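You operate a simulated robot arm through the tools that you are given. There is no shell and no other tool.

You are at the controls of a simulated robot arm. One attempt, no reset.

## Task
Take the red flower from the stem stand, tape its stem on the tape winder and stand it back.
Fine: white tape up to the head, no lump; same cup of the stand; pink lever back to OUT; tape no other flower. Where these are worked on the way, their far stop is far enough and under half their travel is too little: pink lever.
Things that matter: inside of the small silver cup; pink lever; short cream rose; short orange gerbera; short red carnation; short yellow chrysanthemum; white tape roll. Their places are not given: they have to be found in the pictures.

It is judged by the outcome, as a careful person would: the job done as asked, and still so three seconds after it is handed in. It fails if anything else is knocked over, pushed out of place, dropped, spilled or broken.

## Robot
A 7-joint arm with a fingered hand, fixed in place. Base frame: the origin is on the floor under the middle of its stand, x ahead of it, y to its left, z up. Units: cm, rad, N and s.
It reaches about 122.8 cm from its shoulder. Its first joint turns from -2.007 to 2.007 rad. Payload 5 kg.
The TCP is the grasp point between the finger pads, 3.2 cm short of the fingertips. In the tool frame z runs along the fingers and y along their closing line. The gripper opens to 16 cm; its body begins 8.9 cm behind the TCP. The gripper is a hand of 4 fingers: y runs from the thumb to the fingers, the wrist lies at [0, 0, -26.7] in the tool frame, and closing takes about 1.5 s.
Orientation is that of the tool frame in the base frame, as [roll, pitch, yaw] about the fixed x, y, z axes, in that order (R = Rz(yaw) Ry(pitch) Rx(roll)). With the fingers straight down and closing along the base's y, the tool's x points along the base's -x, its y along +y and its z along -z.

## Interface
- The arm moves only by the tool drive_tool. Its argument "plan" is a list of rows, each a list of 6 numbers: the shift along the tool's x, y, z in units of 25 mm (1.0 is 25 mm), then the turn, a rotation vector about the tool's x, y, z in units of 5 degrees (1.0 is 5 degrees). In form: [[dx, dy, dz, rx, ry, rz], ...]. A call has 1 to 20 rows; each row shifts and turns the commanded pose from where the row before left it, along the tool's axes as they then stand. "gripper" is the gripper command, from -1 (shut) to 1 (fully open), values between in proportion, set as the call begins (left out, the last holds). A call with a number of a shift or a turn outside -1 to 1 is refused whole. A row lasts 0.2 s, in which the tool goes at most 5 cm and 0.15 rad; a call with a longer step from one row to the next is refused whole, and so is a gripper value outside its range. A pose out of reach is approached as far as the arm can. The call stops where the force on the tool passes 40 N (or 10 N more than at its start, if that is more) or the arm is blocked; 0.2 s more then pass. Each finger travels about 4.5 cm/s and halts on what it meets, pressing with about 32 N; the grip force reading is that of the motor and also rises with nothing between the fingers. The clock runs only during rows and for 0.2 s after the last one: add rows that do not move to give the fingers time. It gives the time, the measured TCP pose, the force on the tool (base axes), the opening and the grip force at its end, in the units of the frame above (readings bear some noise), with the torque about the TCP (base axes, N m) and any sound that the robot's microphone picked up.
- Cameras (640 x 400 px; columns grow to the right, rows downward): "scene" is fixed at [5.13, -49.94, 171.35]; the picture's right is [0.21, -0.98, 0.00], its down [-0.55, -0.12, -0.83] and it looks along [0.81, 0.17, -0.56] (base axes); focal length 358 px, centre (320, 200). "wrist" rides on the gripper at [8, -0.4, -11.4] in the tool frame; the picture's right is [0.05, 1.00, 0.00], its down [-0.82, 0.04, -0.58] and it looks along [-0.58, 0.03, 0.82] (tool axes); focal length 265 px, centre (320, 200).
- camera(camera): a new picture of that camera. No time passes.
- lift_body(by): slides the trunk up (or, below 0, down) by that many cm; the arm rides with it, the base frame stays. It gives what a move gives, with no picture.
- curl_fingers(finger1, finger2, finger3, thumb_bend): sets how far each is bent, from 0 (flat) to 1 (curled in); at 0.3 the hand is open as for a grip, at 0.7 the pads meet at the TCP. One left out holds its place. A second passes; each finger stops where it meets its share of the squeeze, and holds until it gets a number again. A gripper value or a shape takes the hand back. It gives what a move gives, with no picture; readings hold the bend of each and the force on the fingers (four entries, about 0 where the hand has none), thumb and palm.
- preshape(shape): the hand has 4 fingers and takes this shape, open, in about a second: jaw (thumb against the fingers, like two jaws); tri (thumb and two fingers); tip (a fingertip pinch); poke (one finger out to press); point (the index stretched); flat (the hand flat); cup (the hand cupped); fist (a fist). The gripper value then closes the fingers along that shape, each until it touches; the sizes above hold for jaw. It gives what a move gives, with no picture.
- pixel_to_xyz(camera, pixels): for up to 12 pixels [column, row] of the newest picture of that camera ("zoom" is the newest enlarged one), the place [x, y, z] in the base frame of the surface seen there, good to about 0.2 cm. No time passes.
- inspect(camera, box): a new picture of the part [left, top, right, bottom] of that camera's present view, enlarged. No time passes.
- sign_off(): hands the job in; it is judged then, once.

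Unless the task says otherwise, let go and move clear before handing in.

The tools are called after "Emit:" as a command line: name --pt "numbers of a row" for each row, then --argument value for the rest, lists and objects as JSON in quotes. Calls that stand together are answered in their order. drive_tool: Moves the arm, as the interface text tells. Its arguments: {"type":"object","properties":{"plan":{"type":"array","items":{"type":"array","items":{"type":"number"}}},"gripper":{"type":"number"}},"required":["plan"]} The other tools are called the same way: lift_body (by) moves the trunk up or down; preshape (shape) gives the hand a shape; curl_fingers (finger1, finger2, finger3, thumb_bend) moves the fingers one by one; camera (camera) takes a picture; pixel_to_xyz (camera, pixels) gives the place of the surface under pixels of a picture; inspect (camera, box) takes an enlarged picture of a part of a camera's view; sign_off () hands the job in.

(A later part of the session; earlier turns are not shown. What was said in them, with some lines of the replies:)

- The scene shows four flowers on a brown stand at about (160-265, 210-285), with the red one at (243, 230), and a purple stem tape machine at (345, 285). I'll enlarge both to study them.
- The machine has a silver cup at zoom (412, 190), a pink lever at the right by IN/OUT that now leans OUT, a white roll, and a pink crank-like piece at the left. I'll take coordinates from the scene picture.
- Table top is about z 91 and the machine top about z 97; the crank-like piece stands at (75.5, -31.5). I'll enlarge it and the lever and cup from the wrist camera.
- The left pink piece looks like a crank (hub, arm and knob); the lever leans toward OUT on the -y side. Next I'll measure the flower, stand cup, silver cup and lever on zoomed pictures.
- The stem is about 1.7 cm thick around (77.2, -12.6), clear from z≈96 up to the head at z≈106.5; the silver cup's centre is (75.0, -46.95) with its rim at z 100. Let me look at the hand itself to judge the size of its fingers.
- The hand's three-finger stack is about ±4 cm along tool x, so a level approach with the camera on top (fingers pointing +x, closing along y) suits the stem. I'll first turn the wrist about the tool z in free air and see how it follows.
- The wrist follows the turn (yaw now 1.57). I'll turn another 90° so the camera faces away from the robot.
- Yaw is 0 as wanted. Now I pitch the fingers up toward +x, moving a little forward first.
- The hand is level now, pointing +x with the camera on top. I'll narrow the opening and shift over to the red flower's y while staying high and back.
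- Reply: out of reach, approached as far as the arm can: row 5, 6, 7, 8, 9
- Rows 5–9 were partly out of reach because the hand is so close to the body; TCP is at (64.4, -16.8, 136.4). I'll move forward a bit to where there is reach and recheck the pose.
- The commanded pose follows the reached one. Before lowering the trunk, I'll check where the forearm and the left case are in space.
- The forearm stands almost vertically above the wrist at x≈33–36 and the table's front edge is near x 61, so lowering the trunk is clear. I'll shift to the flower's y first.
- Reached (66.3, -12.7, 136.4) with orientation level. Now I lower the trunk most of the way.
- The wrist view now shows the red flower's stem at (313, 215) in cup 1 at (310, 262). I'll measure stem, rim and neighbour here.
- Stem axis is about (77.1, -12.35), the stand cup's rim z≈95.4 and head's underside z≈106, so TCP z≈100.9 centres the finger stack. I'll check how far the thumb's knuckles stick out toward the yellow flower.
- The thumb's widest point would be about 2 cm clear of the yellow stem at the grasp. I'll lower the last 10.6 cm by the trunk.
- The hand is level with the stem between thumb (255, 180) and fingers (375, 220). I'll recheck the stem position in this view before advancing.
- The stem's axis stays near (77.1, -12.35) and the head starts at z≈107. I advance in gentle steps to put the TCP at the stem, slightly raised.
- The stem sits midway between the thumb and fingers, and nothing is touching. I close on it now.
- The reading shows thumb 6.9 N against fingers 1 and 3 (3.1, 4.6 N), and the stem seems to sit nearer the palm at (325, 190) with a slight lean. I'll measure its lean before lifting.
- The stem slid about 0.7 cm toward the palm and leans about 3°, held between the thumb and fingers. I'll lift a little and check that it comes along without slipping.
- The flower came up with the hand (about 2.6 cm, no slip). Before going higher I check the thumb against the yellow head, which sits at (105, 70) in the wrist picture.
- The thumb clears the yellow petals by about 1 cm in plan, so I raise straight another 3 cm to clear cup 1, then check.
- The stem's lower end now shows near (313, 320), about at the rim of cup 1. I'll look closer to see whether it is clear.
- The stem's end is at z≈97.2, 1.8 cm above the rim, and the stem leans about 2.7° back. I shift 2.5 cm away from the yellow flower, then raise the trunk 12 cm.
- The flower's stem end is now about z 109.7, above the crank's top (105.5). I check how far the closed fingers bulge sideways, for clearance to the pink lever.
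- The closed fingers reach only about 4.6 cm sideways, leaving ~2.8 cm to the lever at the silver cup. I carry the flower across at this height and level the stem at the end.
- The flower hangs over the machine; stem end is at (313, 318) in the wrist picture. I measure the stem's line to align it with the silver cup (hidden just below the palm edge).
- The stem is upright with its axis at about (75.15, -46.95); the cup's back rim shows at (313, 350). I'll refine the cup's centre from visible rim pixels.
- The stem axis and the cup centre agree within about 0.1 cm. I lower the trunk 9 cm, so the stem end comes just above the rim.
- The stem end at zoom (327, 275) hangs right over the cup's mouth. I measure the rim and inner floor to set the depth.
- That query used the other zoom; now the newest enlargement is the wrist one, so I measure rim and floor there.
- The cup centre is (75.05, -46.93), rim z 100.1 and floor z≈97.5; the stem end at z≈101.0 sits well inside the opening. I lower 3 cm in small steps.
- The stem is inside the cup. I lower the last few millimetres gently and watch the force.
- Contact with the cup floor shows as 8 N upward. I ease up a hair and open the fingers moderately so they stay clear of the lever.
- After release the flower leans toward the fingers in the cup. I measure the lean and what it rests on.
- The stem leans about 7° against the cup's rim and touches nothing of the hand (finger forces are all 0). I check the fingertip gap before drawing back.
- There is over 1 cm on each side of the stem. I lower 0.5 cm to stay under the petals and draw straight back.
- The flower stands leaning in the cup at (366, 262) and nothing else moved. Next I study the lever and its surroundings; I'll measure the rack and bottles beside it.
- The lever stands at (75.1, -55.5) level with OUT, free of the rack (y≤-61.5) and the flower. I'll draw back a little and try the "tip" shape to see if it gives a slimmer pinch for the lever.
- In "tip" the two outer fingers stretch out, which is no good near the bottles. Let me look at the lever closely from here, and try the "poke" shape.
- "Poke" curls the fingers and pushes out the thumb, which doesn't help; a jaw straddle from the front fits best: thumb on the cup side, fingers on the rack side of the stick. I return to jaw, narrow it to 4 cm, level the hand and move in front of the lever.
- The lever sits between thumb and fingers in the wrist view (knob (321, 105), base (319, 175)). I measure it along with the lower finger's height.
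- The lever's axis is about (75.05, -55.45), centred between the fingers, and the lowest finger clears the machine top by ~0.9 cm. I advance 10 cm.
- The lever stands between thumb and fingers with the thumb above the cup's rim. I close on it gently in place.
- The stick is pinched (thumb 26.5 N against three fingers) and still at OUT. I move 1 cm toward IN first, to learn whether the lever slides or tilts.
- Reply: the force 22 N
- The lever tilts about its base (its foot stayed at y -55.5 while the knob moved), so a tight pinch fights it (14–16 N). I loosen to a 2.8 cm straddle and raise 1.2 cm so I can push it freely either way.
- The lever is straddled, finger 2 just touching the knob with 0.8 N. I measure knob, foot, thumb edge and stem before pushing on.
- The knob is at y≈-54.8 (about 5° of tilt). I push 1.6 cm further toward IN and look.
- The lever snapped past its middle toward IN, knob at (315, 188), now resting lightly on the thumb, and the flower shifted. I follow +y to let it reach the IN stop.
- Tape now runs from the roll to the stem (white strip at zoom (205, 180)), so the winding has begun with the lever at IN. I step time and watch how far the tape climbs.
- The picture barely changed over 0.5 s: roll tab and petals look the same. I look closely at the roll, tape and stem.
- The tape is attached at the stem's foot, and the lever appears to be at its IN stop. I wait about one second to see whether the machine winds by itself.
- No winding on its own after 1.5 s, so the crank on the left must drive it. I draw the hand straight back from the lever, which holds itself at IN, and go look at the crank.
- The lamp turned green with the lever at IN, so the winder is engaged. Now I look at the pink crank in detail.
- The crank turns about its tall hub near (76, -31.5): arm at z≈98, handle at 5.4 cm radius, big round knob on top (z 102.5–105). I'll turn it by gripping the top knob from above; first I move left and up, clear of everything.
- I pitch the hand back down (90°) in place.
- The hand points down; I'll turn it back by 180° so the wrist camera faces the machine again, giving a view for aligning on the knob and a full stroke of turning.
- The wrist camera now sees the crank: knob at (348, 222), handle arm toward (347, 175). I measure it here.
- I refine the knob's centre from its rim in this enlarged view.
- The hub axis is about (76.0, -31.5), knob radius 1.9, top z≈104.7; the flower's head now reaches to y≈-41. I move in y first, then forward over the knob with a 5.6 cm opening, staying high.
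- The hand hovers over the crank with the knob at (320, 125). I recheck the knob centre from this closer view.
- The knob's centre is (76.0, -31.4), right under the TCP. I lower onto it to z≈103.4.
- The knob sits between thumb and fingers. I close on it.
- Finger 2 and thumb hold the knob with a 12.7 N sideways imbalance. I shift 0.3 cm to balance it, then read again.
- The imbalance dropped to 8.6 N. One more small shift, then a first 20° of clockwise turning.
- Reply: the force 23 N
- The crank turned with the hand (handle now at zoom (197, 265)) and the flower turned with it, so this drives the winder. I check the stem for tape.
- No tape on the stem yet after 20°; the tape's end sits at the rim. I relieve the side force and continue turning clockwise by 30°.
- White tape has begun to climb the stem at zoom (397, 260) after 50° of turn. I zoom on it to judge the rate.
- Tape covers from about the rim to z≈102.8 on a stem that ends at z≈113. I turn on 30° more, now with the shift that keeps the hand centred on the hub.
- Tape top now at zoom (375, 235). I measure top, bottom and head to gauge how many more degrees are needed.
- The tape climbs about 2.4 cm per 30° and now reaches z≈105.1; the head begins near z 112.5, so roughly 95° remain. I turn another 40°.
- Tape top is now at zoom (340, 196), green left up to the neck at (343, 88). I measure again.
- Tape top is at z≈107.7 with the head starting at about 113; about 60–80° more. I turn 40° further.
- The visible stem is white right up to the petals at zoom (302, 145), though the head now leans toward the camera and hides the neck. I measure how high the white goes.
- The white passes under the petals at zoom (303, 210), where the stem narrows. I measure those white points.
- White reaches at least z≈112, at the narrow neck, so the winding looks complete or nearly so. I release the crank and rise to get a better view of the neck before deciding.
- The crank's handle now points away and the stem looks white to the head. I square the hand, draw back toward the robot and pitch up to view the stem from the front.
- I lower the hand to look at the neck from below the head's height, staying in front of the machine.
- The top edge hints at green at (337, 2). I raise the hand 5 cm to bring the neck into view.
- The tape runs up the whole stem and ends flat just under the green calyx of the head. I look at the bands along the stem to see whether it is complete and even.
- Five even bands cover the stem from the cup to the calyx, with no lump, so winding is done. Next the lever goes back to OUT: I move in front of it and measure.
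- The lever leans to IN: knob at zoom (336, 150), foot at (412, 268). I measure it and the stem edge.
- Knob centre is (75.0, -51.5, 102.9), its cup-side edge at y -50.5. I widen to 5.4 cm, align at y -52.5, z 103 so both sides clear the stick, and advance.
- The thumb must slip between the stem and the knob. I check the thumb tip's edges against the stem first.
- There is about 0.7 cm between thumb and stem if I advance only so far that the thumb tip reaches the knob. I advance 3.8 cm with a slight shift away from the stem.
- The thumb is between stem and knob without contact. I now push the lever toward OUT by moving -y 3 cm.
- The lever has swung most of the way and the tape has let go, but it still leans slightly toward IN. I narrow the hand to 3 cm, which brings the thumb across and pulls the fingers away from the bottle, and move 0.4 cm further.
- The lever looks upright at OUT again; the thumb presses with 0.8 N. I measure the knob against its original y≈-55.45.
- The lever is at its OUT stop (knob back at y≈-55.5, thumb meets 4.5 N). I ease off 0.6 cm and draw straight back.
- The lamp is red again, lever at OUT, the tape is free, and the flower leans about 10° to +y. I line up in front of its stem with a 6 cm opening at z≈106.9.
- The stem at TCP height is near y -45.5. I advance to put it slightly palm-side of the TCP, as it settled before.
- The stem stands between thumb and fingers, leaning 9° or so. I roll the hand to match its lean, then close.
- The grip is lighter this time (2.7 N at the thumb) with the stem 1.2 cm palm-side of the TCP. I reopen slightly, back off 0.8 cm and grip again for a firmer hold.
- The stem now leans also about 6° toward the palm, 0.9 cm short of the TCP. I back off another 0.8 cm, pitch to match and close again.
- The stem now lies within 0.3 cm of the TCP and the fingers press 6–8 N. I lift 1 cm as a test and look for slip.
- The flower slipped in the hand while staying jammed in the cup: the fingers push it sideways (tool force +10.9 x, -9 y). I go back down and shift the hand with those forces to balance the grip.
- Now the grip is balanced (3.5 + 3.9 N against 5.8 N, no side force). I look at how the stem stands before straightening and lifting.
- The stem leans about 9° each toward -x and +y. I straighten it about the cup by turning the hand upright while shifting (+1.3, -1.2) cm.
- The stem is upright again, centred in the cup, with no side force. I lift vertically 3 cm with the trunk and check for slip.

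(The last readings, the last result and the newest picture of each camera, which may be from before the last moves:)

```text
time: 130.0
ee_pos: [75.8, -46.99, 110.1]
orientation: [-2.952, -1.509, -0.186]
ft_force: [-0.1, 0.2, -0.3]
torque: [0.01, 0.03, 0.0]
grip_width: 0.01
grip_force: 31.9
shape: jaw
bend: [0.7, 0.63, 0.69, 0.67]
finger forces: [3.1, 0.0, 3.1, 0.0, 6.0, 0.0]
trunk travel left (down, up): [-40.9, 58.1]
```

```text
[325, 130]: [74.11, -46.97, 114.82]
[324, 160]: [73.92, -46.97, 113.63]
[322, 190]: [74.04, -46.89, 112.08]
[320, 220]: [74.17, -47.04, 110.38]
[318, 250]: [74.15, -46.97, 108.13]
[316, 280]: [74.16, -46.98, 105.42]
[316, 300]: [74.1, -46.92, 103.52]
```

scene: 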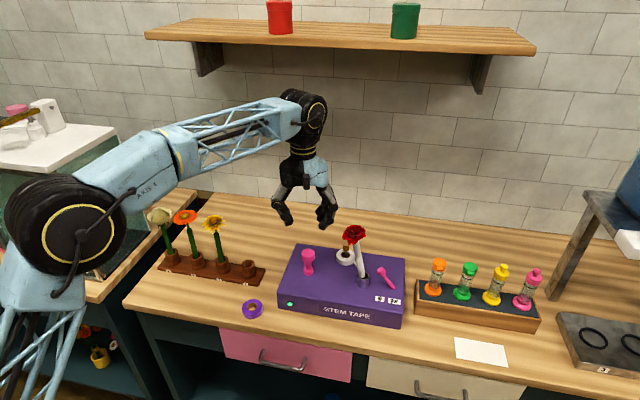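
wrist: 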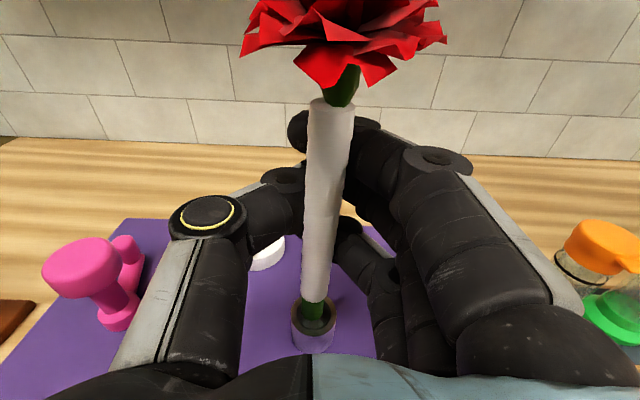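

The hold is firm (no slip over 3 cm). I lift 10 cm more so the stem's end clears the crank.

Emit:
lift_body --by 10

Emit:
drive_tool --pt "0 -0.8 0 0 0 0" --pt "0 -0.8 0 0 0 0" --pt "0 -0.8 0 0 0 0" --pt "0 -0.8 0 0 0 0" --pt "0 -0.8 0 0 0 0" --pt "0 -0.8 0 0 0 0" --pt "0 -0.8 0 0 0 0" --pt "0 -0.8 0 0 0 0" --pt "0 -0.8 0 0 0 0" --pt "0 -0.8 0 0 0 0" --pt "0 -0.8 0 0 0 0" --pt "0 -0.8 0 0 0 0" --pt "0 -0.4 0 0 0 0" --pt "0 0 0 0 0 0"

Emit:
camera --camera "wrist"

Emit:
camera --camera "scene"

```text
time: 131.3
ee_pos: [75.92, -47.03, 120.12]
orientation: [-2.953, -1.507, -0.185]
ft_force: [-0.1, 0.0, -1.1]
torque: [-0.04, -0.01, 0.01]
grip_width: 0.0
grip_force: 32.1
shape: jaw
bend: [0.7, 0.63, 0.69, 0.67]
finger forces: [3.2, 0.0, 3.1, 0.0, 6.1, 0.0]
trunk travel left (down, up): [-50.9, 48.1]
```

```text
time: 134.3
ee_pos: [75.68, -22.1, 120.43]
orientation: [-2.956, -1.51, -0.18]
ft_force: [-0.7, 0.8, -0.4]
torque: [-0.02, -0.01, 0.03]
grip_width: 0.0
grip_force: 31.8
shape: jaw
bend: [0.7, 0.63, 0.69, 0.67]
finger forces: [3.1, 0.1, 2.9, 0.0, 6.1, 0.0]
trunk travel left (down, up): [-50.9, 48.1]
```

```text
taken
```

wrist: 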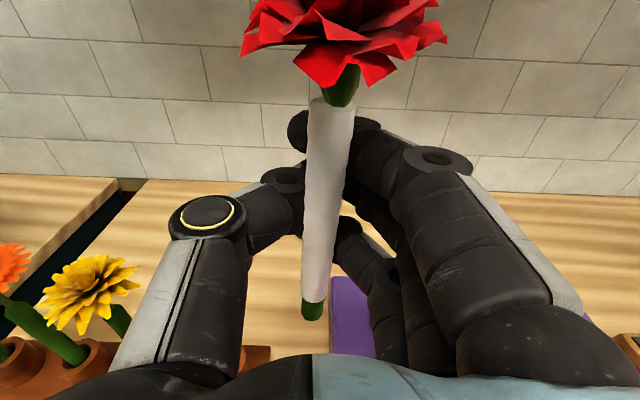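

```text
taken
```

scene: 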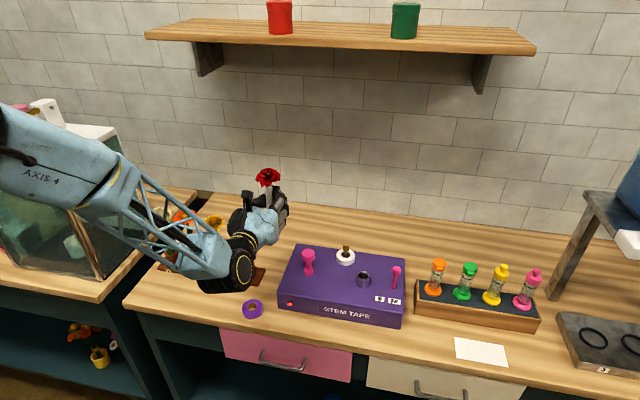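

The flower is carried past the machine, upright. I move over cup 1 at this height and yaw the hand 15° so the thumb stays clear of the yellow flower on the way down.

Emit:
drive_tool --pt "0 -0.7 0.16 0 0 0" --pt "0 -0.7 0.16 0 0 0" --pt "0 -0.7 0.16 0 0 0" --pt "0 -0.7 0.16 0 0 0" --pt "0 -0.6 0.16 0 0 0" --pt "0 -0.5 0.13 0 0 0" --pt "0 0 0 1 0 0" --pt "0 0 0 1 0 0" --pt "0 0 0 1 0 0" --pt "0 0 0 0 0 0"

Emit:
camera --camera "wrist"

Emit:
inspect --camera "scene" --box '[150, 150, 310, 300]'

```text
time: 136.5
ee_pos: [78.05, -12.37, 120.36]
orientation: [-2.688, -1.508, -0.187]
ft_force: [-0.2, -0.2, -0.1]
torque: [-0.01, 0.01, 0.0]
grip_width: 0.01
grip_force: 32.5
shape: jaw
bend: [0.7, 0.63, 0.69, 0.67]
finger forces: [2.9, 0.1, 2.7, 0.1, 5.7, 0.0]
trunk travel left (down, up): [-50.9, 48.1]
```

```text
taken
```

wrist: 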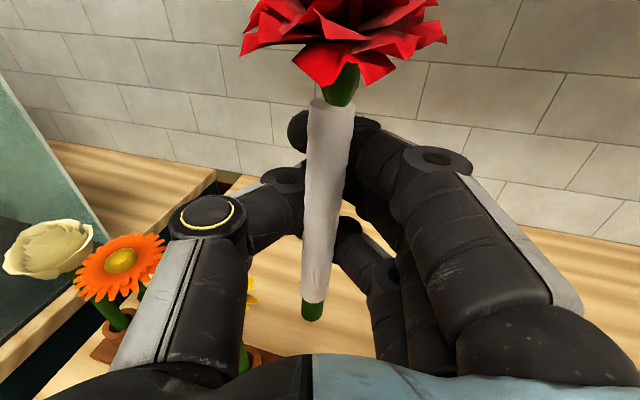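

```text
2.67 times, centred on (230, 225) of scene
```

zoom: 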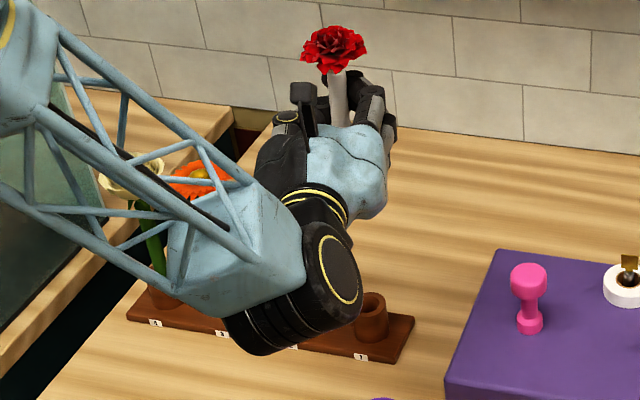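

I measure the stem's line here to correct its aim at cup 1 (centre (77.1, -12.35)).

Emit:
pixel_to_xyz --camera "wrist" --pixels '[[328, 130], [326, 160], [324, 190], [321, 220], [318, 250], [316, 280], [314, 300], [312, 312], [305, 290], [326, 290], [304, 270], [330, 270]]'

```text
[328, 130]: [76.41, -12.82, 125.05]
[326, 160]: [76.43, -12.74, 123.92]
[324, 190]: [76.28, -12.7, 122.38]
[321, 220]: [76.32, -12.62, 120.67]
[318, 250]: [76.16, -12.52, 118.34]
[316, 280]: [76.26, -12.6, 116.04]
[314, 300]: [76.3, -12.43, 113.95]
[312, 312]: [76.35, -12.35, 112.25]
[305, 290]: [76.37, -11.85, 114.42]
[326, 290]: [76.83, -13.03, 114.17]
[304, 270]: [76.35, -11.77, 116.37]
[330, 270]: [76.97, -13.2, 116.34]
```

The stem's end is at (77.15, -12.13), 0.2 cm off in y; I correct that and lower 8 cm with the trunk, then check against the yellow flower.

Emit:
drive_tool --pt "0 0.08 -0.02 0 0 0" --pt "0 0 0 0 0 0"

Emit:
lift_body --by -8

Emit:
camera --camera "wrist"

Emit:
inspect --camera "scene" --box '[150, 170, 310, 310]'

```text
time: 137.1
ee_pos: [78.01, -12.37, 120.41]
orientation: [-2.693, -1.51, -0.182]
ft_force: [0.3, -0.1, 0.2]
torque: [0.0, -0.01, -0.02]
grip_width: 0.01
grip_force: 31.8
shape: jaw
bend: [0.7, 0.63, 0.69, 0.67]
finger forces: [2.9, 0.0, 2.8, 0.0, 5.7, 0.1]
trunk travel left (down, up): [-50.9, 48.1]
```

```text
time: 138.3
ee_pos: [78.06, -12.35, 112.39]
orientation: [-2.693, -1.508, -0.182]
ft_force: [0.5, 0.1, -0.1]
torque: [0.01, 0.02, 0.02]
grip_width: 0.01
grip_force: 31.9
shape: jaw
bend: [0.7, 0.63, 0.69, 0.67]
finger forces: [3.0, 0.0, 2.8, 0.0, 5.8, 0.1]
trunk travel left (down, up): [-42.9, 56.1]
```

```text
taken
```

wrist: 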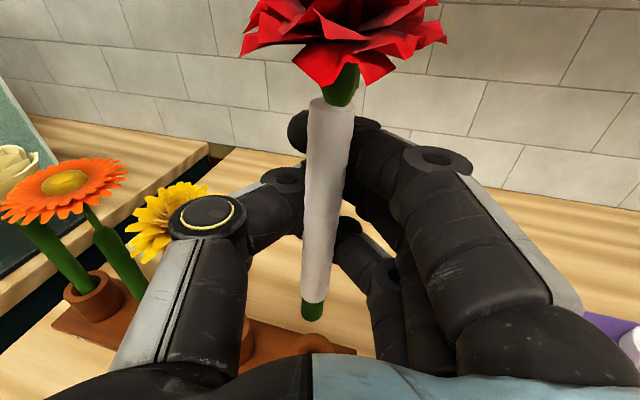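

```text
2.86 times, centred on (230, 240) of scene
```

zoom: 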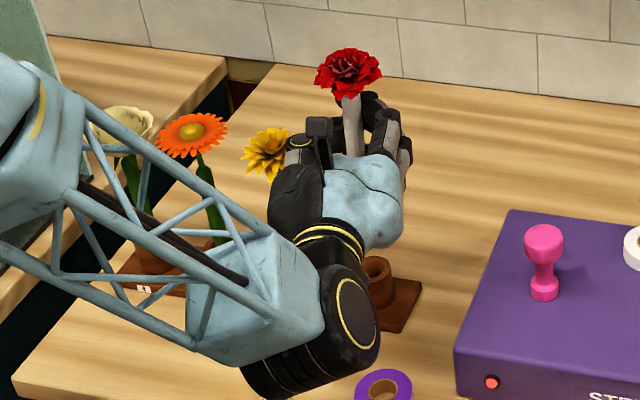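

The thumb's disc (208, 215) appears near the yellow petals (190, 195). I measure the gap before going lower.

Emit:
pixel_to_xyz --camera "wrist" --pixels '[[195, 190], [180, 190], [165, 215], [150, 250], [170, 200], [188, 205], [180, 225], [240, 200], [262, 190], [208, 215], [280, 175], [225, 195]]'

Emit:
inspect --camera "wrist" --box '[110, 150, 310, 280]'

```text
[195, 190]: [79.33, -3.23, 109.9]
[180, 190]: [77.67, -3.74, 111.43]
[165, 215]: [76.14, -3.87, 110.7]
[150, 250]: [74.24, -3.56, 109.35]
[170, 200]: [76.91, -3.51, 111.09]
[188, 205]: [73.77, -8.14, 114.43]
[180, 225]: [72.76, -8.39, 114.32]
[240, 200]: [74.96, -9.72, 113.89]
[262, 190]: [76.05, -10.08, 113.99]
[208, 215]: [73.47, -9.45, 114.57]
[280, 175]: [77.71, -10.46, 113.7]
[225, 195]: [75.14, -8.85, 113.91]
```

```text
3.08 times, centred on (210, 215) of wrist
```

zoom: 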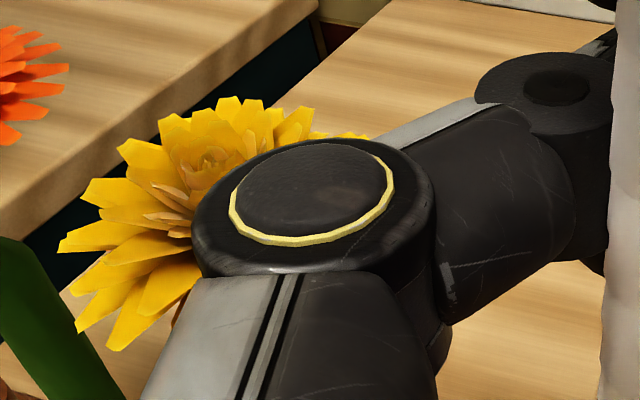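

The thumb clears the yellow petals by at least 1.2 cm. I lower 6.3 cm further, so the stem's end comes just above cup 1's rim.

Emit:
lift_body --by -6.3

Emit:
camera --camera "wrist"

Emit:
inspect --camera "wrist" --box '[260, 240, 380, 360]'

Emit:
pixel_to_xyz --camera "zoom" --pixels '[[180, 180], [170, 210], [165, 230], [120, 220], [210, 220], [165, 300], [230, 300], [90, 280], [165, 340], [260, 280]]'

```text
time: 139.3
ee_pos: [77.91, -12.39, 106.11]
orientation: [-2.692, -1.51, -0.184]
ft_force: [-0.2, -0.1, -1.0]
torque: [-0.03, 0.01, -0.01]
grip_width: 0.03
grip_force: 32.5
shape: jaw
bend: [0.7, 0.63, 0.69, 0.67]
finger forces: [2.9, 0.1, 2.8, 0.0, 5.7, 0.0]
trunk travel left (down, up): [-36.6, 62.4]
```

```text
taken
```

wrist: 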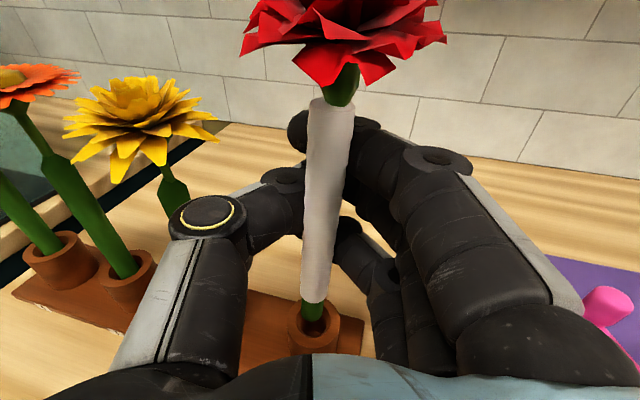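

```text
3.33 times, centred on (320, 300) of wrist
```

zoom: 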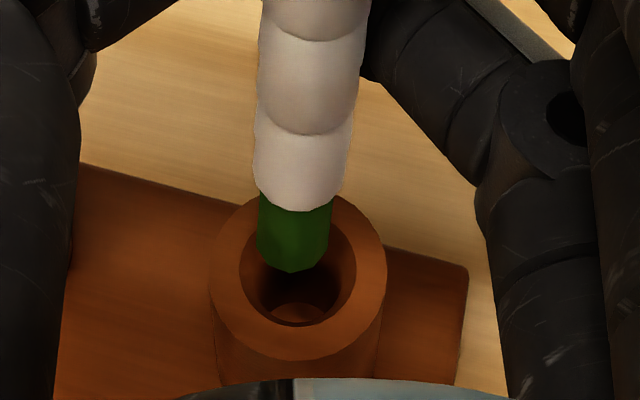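

```text
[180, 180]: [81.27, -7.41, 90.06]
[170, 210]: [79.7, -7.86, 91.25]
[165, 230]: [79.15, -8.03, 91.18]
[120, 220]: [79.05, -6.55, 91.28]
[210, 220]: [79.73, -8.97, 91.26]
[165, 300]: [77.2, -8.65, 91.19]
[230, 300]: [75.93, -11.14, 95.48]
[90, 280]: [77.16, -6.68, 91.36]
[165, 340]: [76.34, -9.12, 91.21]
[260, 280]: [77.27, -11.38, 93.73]
```

The green stem end at zoom (292, 268) hangs over the cup's mouth (inner edge from 240 to 355). I measure both to fine-tune.

Emit:
pixel_to_xyz --camera "zoom" --pixels '[[292, 262], [262, 240], [326, 240], [293, 225], [222, 285], [378, 270], [300, 345], [240, 225], [360, 225], [300, 312], [292, 150], [265, 320]]'

```text
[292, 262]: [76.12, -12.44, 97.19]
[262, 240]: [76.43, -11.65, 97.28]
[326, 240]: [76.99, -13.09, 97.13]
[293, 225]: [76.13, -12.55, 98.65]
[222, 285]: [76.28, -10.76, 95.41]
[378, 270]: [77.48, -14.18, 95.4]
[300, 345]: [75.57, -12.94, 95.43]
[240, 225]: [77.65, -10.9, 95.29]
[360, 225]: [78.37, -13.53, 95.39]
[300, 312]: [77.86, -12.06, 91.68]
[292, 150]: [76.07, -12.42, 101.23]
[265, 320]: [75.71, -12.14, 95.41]
```

The stem's end is within 0.2 cm of the cup's axis. I nudge 0.15 cm forward and lower 4.5 cm into the cup in small steps.

Emit:
drive_tool --pt "0 0 0.06 0 0 0" --pt "-0.2 0.0053 0.011 0 0 0" --pt "-0.2 0.0053 0.011 0 0 0" --pt "-0.2 0.0053 0.011 0 0 0" --pt "-0.2 0.0053 0.011 0 0 0" --pt "-0.2 0.0053 0.011 0 0 0" --pt "-0.2 0.0053 0.011 0 0 0" --pt "-0.2 0.0053 0.011 0 0 0" --pt "-0.2 0.0053 0.011 0 0 0" --pt "-0.2 0.0053 0.011 0 0 0" --pt "0 0 0 0 0 0"

Emit:
camera --camera "wrist"

Emit:
inspect --camera "scene" --box '[150, 190, 310, 310]'

```text
time: 141.7
ee_pos: [78.15, -12.48, 101.5]
orientation: [-2.693, -1.51, -0.184]
ft_force: [0.3, 0.3, -0.7]
torque: [-0.03, 0.01, 0.01]
grip_width: 0.0
grip_force: 31.7
shape: jaw
bend: [0.7, 0.63, 0.69, 0.67]
finger forces: [2.9, 0.0, 2.8, 0.1, 5.7, 0.0]
trunk travel left (down, up): [-36.6, 62.4]
```

```text
taken
```

wrist: 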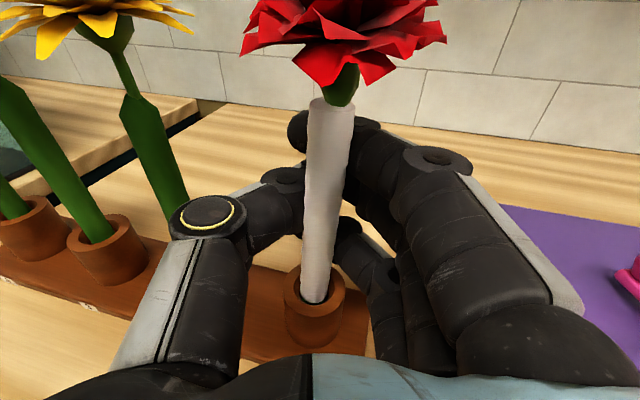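

```text
3.33 times, centred on (230, 250) of scene
```

zoom: 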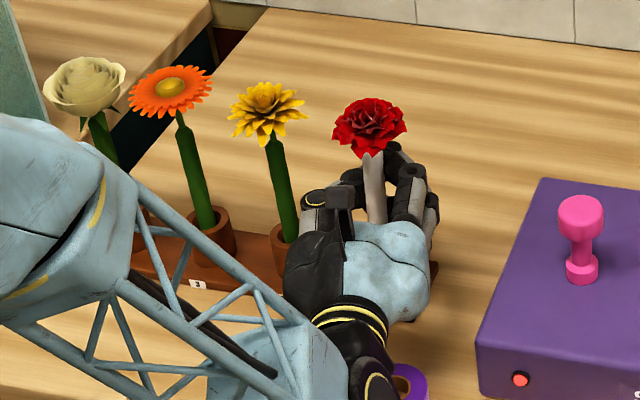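

The stem slid into cup 1 without contact. I lower the last 0.6 cm and watch for the floor.

Emit:
drive_tool --pt "-0.08 0.002 0.004 0 0 0" --pt "-0.08 0.002 0.004 0 0 0" --pt "-0.08 0.002 0.004 0 0 0" --pt "0 0 0 0 0 0"

Emit:
camera --camera "wrist"

Emit:
pixel_to_xyz --camera "wrist" --pixels '[[328, 130], [326, 160], [324, 190], [321, 220], [318, 250], [316, 280]]'

```text
time: 142.7
ee_pos: [78.14, -12.39, 100.94]
orientation: [-2.691, -1.51, -0.181]
ft_force: [0.3, -0.3, 2.8]
torque: [-0.01, 0.03, 0.0]
grip_width: 0.0
grip_force: 32.3
shape: jaw
bend: [0.7, 0.63, 0.69, 0.67]
finger forces: [2.8, 0.0, 2.8, 0.1, 5.8, 0.1]
trunk travel left (down, up): [-36.6, 62.4]
```

```text
taken
```

wrist: 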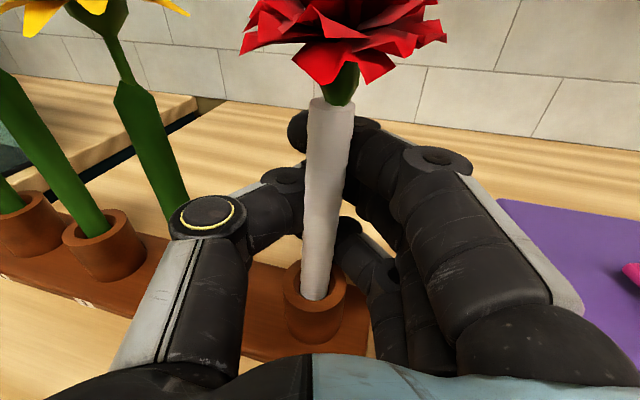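

```text
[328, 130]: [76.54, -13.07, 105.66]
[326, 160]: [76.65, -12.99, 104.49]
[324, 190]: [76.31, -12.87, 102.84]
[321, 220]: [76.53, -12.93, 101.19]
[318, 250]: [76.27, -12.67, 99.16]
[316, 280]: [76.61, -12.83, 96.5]
```

The floor is reached (2.8 N) and the flower stands within 2° of upright. I release in small steps to avoid tipping it.

Emit:
drive_tool --pt "0 0 0 0 0 0" --pt "0 0 0 0 0 0" --gripper -0.95

Emit:
drive_tool --pt "0 0 0 0 0 0" --pt "0 0 0 0 0 0" --gripper -0.9

Emit:
drive_tool --pt "0 0 0 0 0 0" --pt "0 0 0 0 0 0" --gripper -0.85

Emit:
camera --camera "wrist"

```text
time: 143.3
ee_pos: [78.13, -12.3, 100.83]
orientation: [-2.694, -1.51, -0.182]
ft_force: [0.6, 0.3, -0.3]
torque: [-0.03, 0.01, 0.0]
grip_width: 0.35
grip_force: 0.1
shape: jaw
bend: [0.7, 0.7, 0.7, 0.7]
finger forces: [0.0, 0.0, 0.0, 0.0, 0.0, 0.0]
trunk travel left (down, up): [-36.6, 62.4]
```

```text
time: 143.9
ee_pos: [78.14, -12.4, 100.96]
orientation: [-2.693, -1.512, -0.182]
ft_force: [0.7, 1.1, -0.8]
torque: [-0.02, 0.01, -0.01]
grip_width: 0.77
grip_force: 0.0
shape: jaw
bend: [0.71, 0.71, 0.71, 0.7]
finger forces: [0.0, 0.1, 0.1, 0.0, 0.1, 0.0]
trunk travel left (down, up): [-36.6, 62.4]
```

```text
time: 144.5
ee_pos: [78.18, -12.35, 101.0]
orientation: [-2.694, -1.509, -0.181]
ft_force: [0.8, 0.5, -0.1]
torque: [-0.03, -0.01, 0.0]
grip_width: 1.15
grip_force: 0.1
shape: jaw
bend: [0.71, 0.71, 0.71, 0.7]
finger forces: [0.1, 0.0, 0.0, 0.1, 0.0, 0.0]
trunk travel left (down, up): [-36.6, 62.4]
```

```text
taken
```

wrist: 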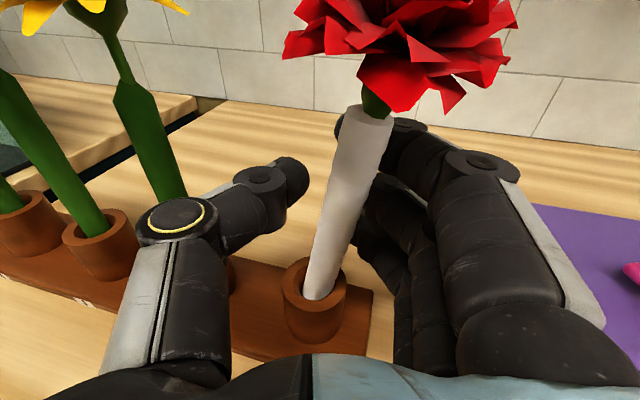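

The flower is free in cup 1 and leans toward -y, away from the yellow one. I measure the lean.

Emit:
pixel_to_xyz --camera "wrist" --pixels '[[365, 125], [360, 150], [352, 180], [345, 210], [335, 245], [325, 275], [395, 60], [318, 290]]'

Emit:
inspect --camera "scene" --box '[150, 190, 310, 310]'

```text
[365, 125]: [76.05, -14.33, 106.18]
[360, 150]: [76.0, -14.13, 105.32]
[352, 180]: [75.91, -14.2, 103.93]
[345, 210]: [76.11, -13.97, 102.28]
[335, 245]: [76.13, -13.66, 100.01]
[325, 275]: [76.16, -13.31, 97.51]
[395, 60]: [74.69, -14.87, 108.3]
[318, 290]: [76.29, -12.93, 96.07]
```

```text
3.33 times, centred on (230, 250) of scene
```

zoom: 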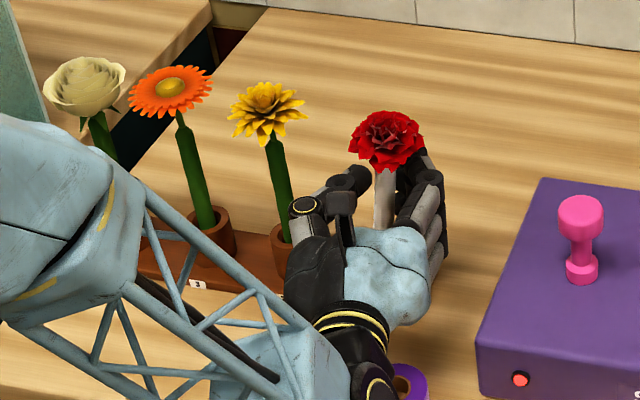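

It leans only about 8°. I open further and check that it settles safely on the cup's rim.

Emit:
drive_tool --pt "0 0 0 0 0 0" --pt "0 0 0 0 0 0" --pt "0 0 0 0 0 0" --gripper -0.5

Emit:
camera --camera "wrist"

Emit:
pixel_to_xyz --camera "wrist" --pixels '[[365, 125], [360, 150], [352, 180], [345, 210], [335, 245], [325, 275], [395, 60], [318, 290]]'

```text
time: 145.3
ee_pos: [78.23, -12.46, 100.89]
orientation: [-2.693, -1.51, -0.181]
ft_force: [-0.5, -0.3, -0.8]
torque: [-0.02, 0.01, 0.01]
grip_width: 3.92
grip_force: 0.1
shape: jaw
bend: [0.73, 0.73, 0.73, 0.7]
finger forces: [0.0, 0.0, 0.1, 0.1, 0.1, 0.0]
trunk travel left (down, up): [-36.6, 62.4]
```

```text
taken
```

wrist: 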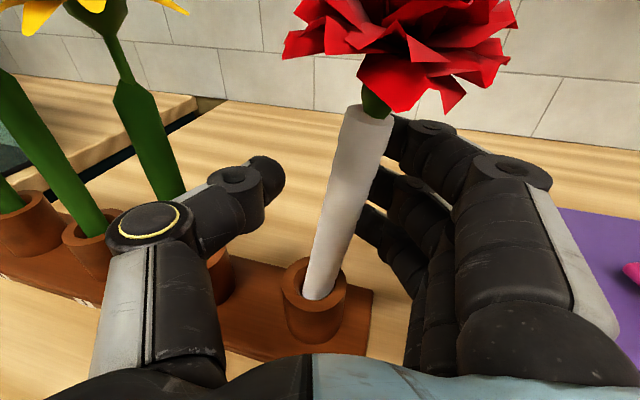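

```text
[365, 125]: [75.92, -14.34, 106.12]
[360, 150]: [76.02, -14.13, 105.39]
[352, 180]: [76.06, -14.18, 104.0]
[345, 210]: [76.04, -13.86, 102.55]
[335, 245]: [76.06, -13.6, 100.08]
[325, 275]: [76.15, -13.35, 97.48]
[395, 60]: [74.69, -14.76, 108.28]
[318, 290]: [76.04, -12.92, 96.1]
```

The flower stands in cup 1 with a steady 8° lean, resting on the rim. I open to 6 cm, shift slightly so the fingers clear the leaning stem, and check before drawing back.

Emit:
drive_tool --pt "0 0 0 0 0 0" --pt "0 0 0 0 0 0" --pt "0 0.12 0 0 0 0" --pt "0 0.12 0 0 0 0" --pt "0 0 0 0 0 0" --gripper -0.25

Emit:
camera --camera "wrist"

Emit:
inspect --camera "scene" --box '[150, 190, 310, 310]'

```text
time: 146.5
ee_pos: [78.39, -13.02, 100.95]
orientation: [-2.693, -1.51, -0.183]
ft_force: [-0.4, 0.9, 0.5]
torque: [0.02, -0.01, 0.03]
grip_width: 5.93
grip_force: 0.0
shape: jaw
bend: [0.73, 0.73, 0.73, 0.7]
finger forces: [0.1, 0.0, 0.1, 0.0, 0.0, 0.0]
trunk travel left (down, up): [-36.6, 62.4]
```

```text
taken
```

wrist: 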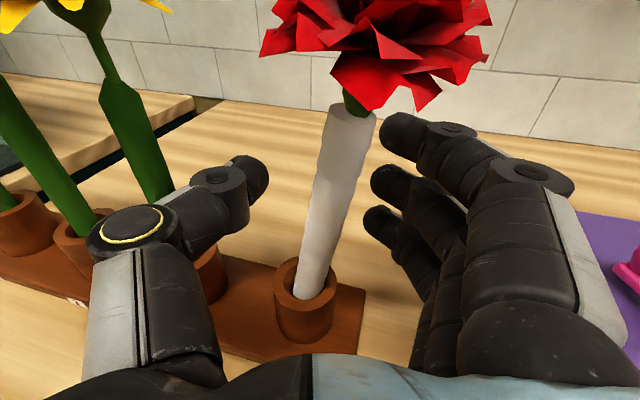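

```text
3.33 times, centred on (230, 250) of scene
```

zoom: 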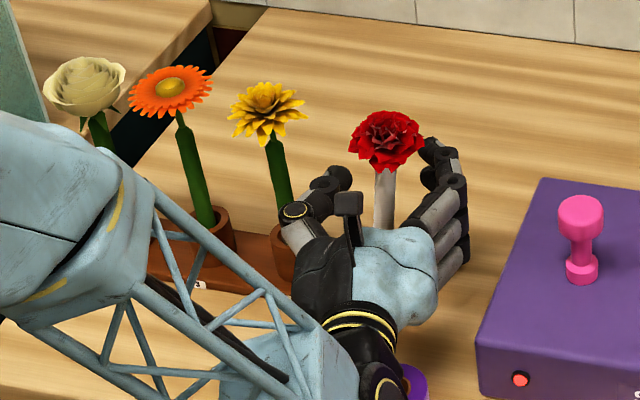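

Both sides are clear of the stem. I draw straight back, keeping height constant under the petals.

Emit:
drive_tool --pt "-0.015 0 -0.25 0 0 0" --pt "-0.02 0 -0.35 0 0 0" --pt "-0.028 0 -0.5 0 0 0" --pt "-0.028 0 -0.5 0 0 0" --pt "-0.028 0 -0.5 0 0 0" --pt "-0.028 0 -0.5 0 0 0" --pt "-0.028 0 -0.5 0 0 0" --pt "-0.028 0 -0.5 0 0 0" --pt "-0.028 0 -0.5 0 0 0" --pt "-0.028 0 -0.5 0 0 0" --pt "-0.028 0 -0.5 0 0 0" --pt "0 0 0 0 0 0"

Emit:
camera --camera "wrist"

Emit:
camera --camera "scene"

```text
time: 149.1
ee_pos: [65.9, -16.23, 100.94]
orientation: [-2.689, -1.51, -0.184]
ft_force: [0.1, -0.7, 0.6]
torque: [-0.02, 0.0, 0.0]
grip_width: 5.93
grip_force: 0.1
shape: jaw
bend: [0.73, 0.73, 0.73, 0.7]
finger forces: [0.0, 0.0, 0.0, 0.0, 0.1, 0.0]
trunk travel left (down, up): [-36.6, 62.4]
```

```text
taken
```

wrist: 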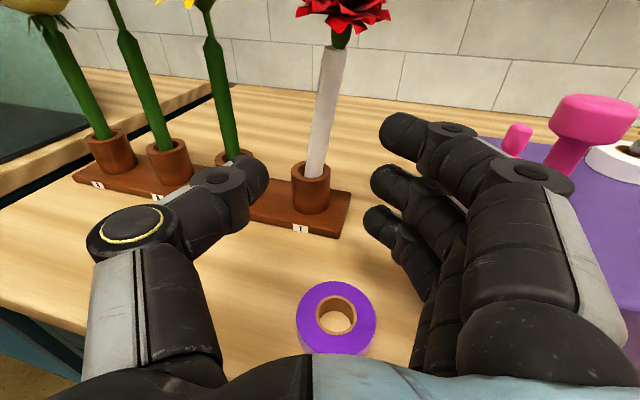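

```text
taken
```

scene: 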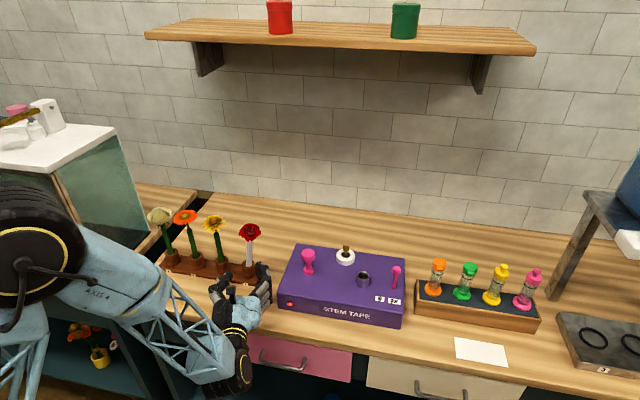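

The taped flower stands in cup 1, the lever is at OUT and the lamp is red. I check the red head's distance, then rise clear.

Emit:
pixel_to_xyz --camera "wrist" --pixels '[[345, 12], [305, 12], [385, 15], [340, 30], [328, 90], [315, 160], [310, 170], [230, 155]]'

Emit:
inspect --camera "scene" --box '[150, 200, 290, 300]'

```text
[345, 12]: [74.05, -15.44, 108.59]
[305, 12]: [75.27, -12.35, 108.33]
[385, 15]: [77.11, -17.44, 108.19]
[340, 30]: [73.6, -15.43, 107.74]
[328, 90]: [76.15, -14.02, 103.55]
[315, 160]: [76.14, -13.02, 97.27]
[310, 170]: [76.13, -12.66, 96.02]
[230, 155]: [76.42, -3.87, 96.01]
```

```text
4.00 times, centred on (220, 250) of scene
```

zoom: 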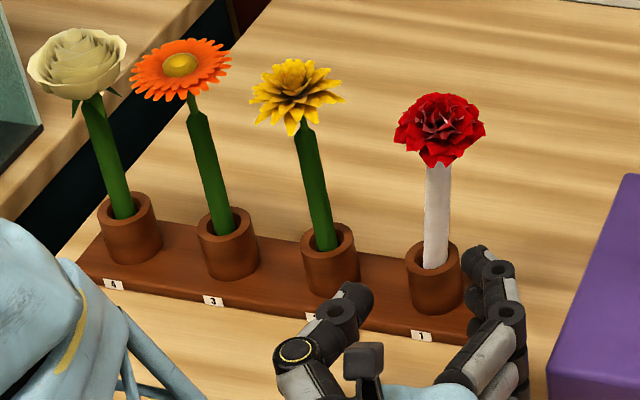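

All flowers stand in their cups, the head is 4 cm ahead of the fingertips. I raise the trunk 20 cm to move clear.

Emit:
lift_body --by 20

Emit:
camera --camera "scene"

Emit:
inspect --camera "scene" --box '[280, 220, 440, 330]'

Emit:
camera --camera "wrist"

```text
time: 151.3
ee_pos: [65.94, -16.23, 120.92]
orientation: [-2.692, -1.51, -0.185]
ft_force: [-0.9, 0.3, -0.6]
torque: [0.01, -0.03, 0.01]
grip_width: 5.96
grip_force: 0.0
shape: jaw
bend: [0.73, 0.73, 0.73, 0.7]
finger forces: [0.1, 0.1, 0.0, 0.1, 0.0, 0.0]
trunk travel left (down, up): [-56.6, 42.4]
```

```text
taken
```

scene: 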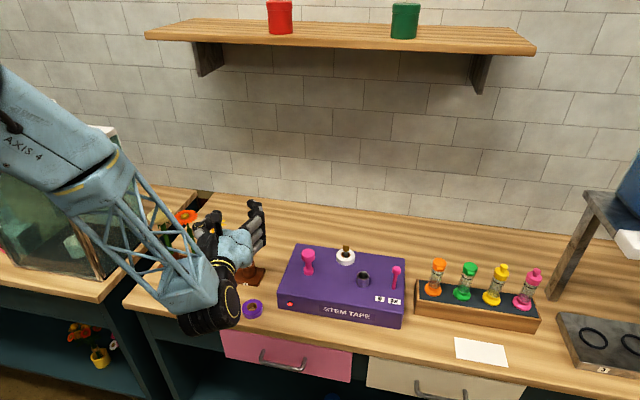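

```text
3.64 times, centred on (360, 275) of scene
```

zoom: 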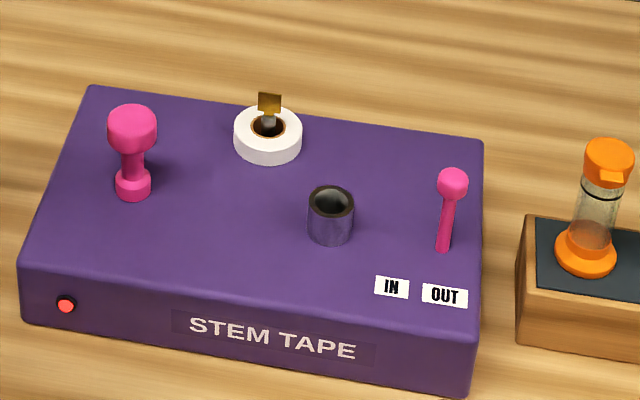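

```text
taken
```

wrist: 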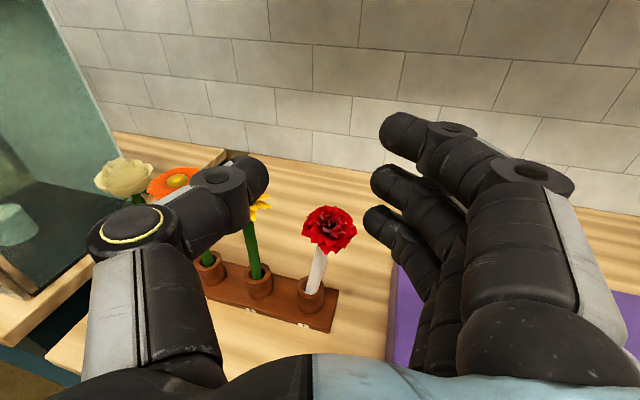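

The machine shows the lever at OUT (zoom (453, 183)) with the lamp red, the silver cup is empty, and the white-taped red flower stands in cup 1 beside the untouched others. The hand is clear, so I hand the job in.

Emit:
sign_off

```text
The job is handed in.
```

I taped the red flower and stood it back in cup 1 of the stand. I've handed the job in, but no verdict has come back yet.

- **Tape:** white tape covers the stem in five even bands from near its foot to just under the head, with no lump. About the bottom 3 cm, the part that sat in the silver cup, stays green.
- **Flower:** in cup 1 it leans about 8° away from the yellow one. It rests against the cup's rim and did not move when I let go.
- **Lever:** back at its OUT stop, and the lamp on the winder is red again.
- **Crank:** the winder only winds when its pink crank is turned. I turned it a little under half a turn and left it where it stopped, so its handle now points away from the robot.
- **Everything else:** the other three flowers are untaped and still in their cups. I saw nothing else knocked or moved.
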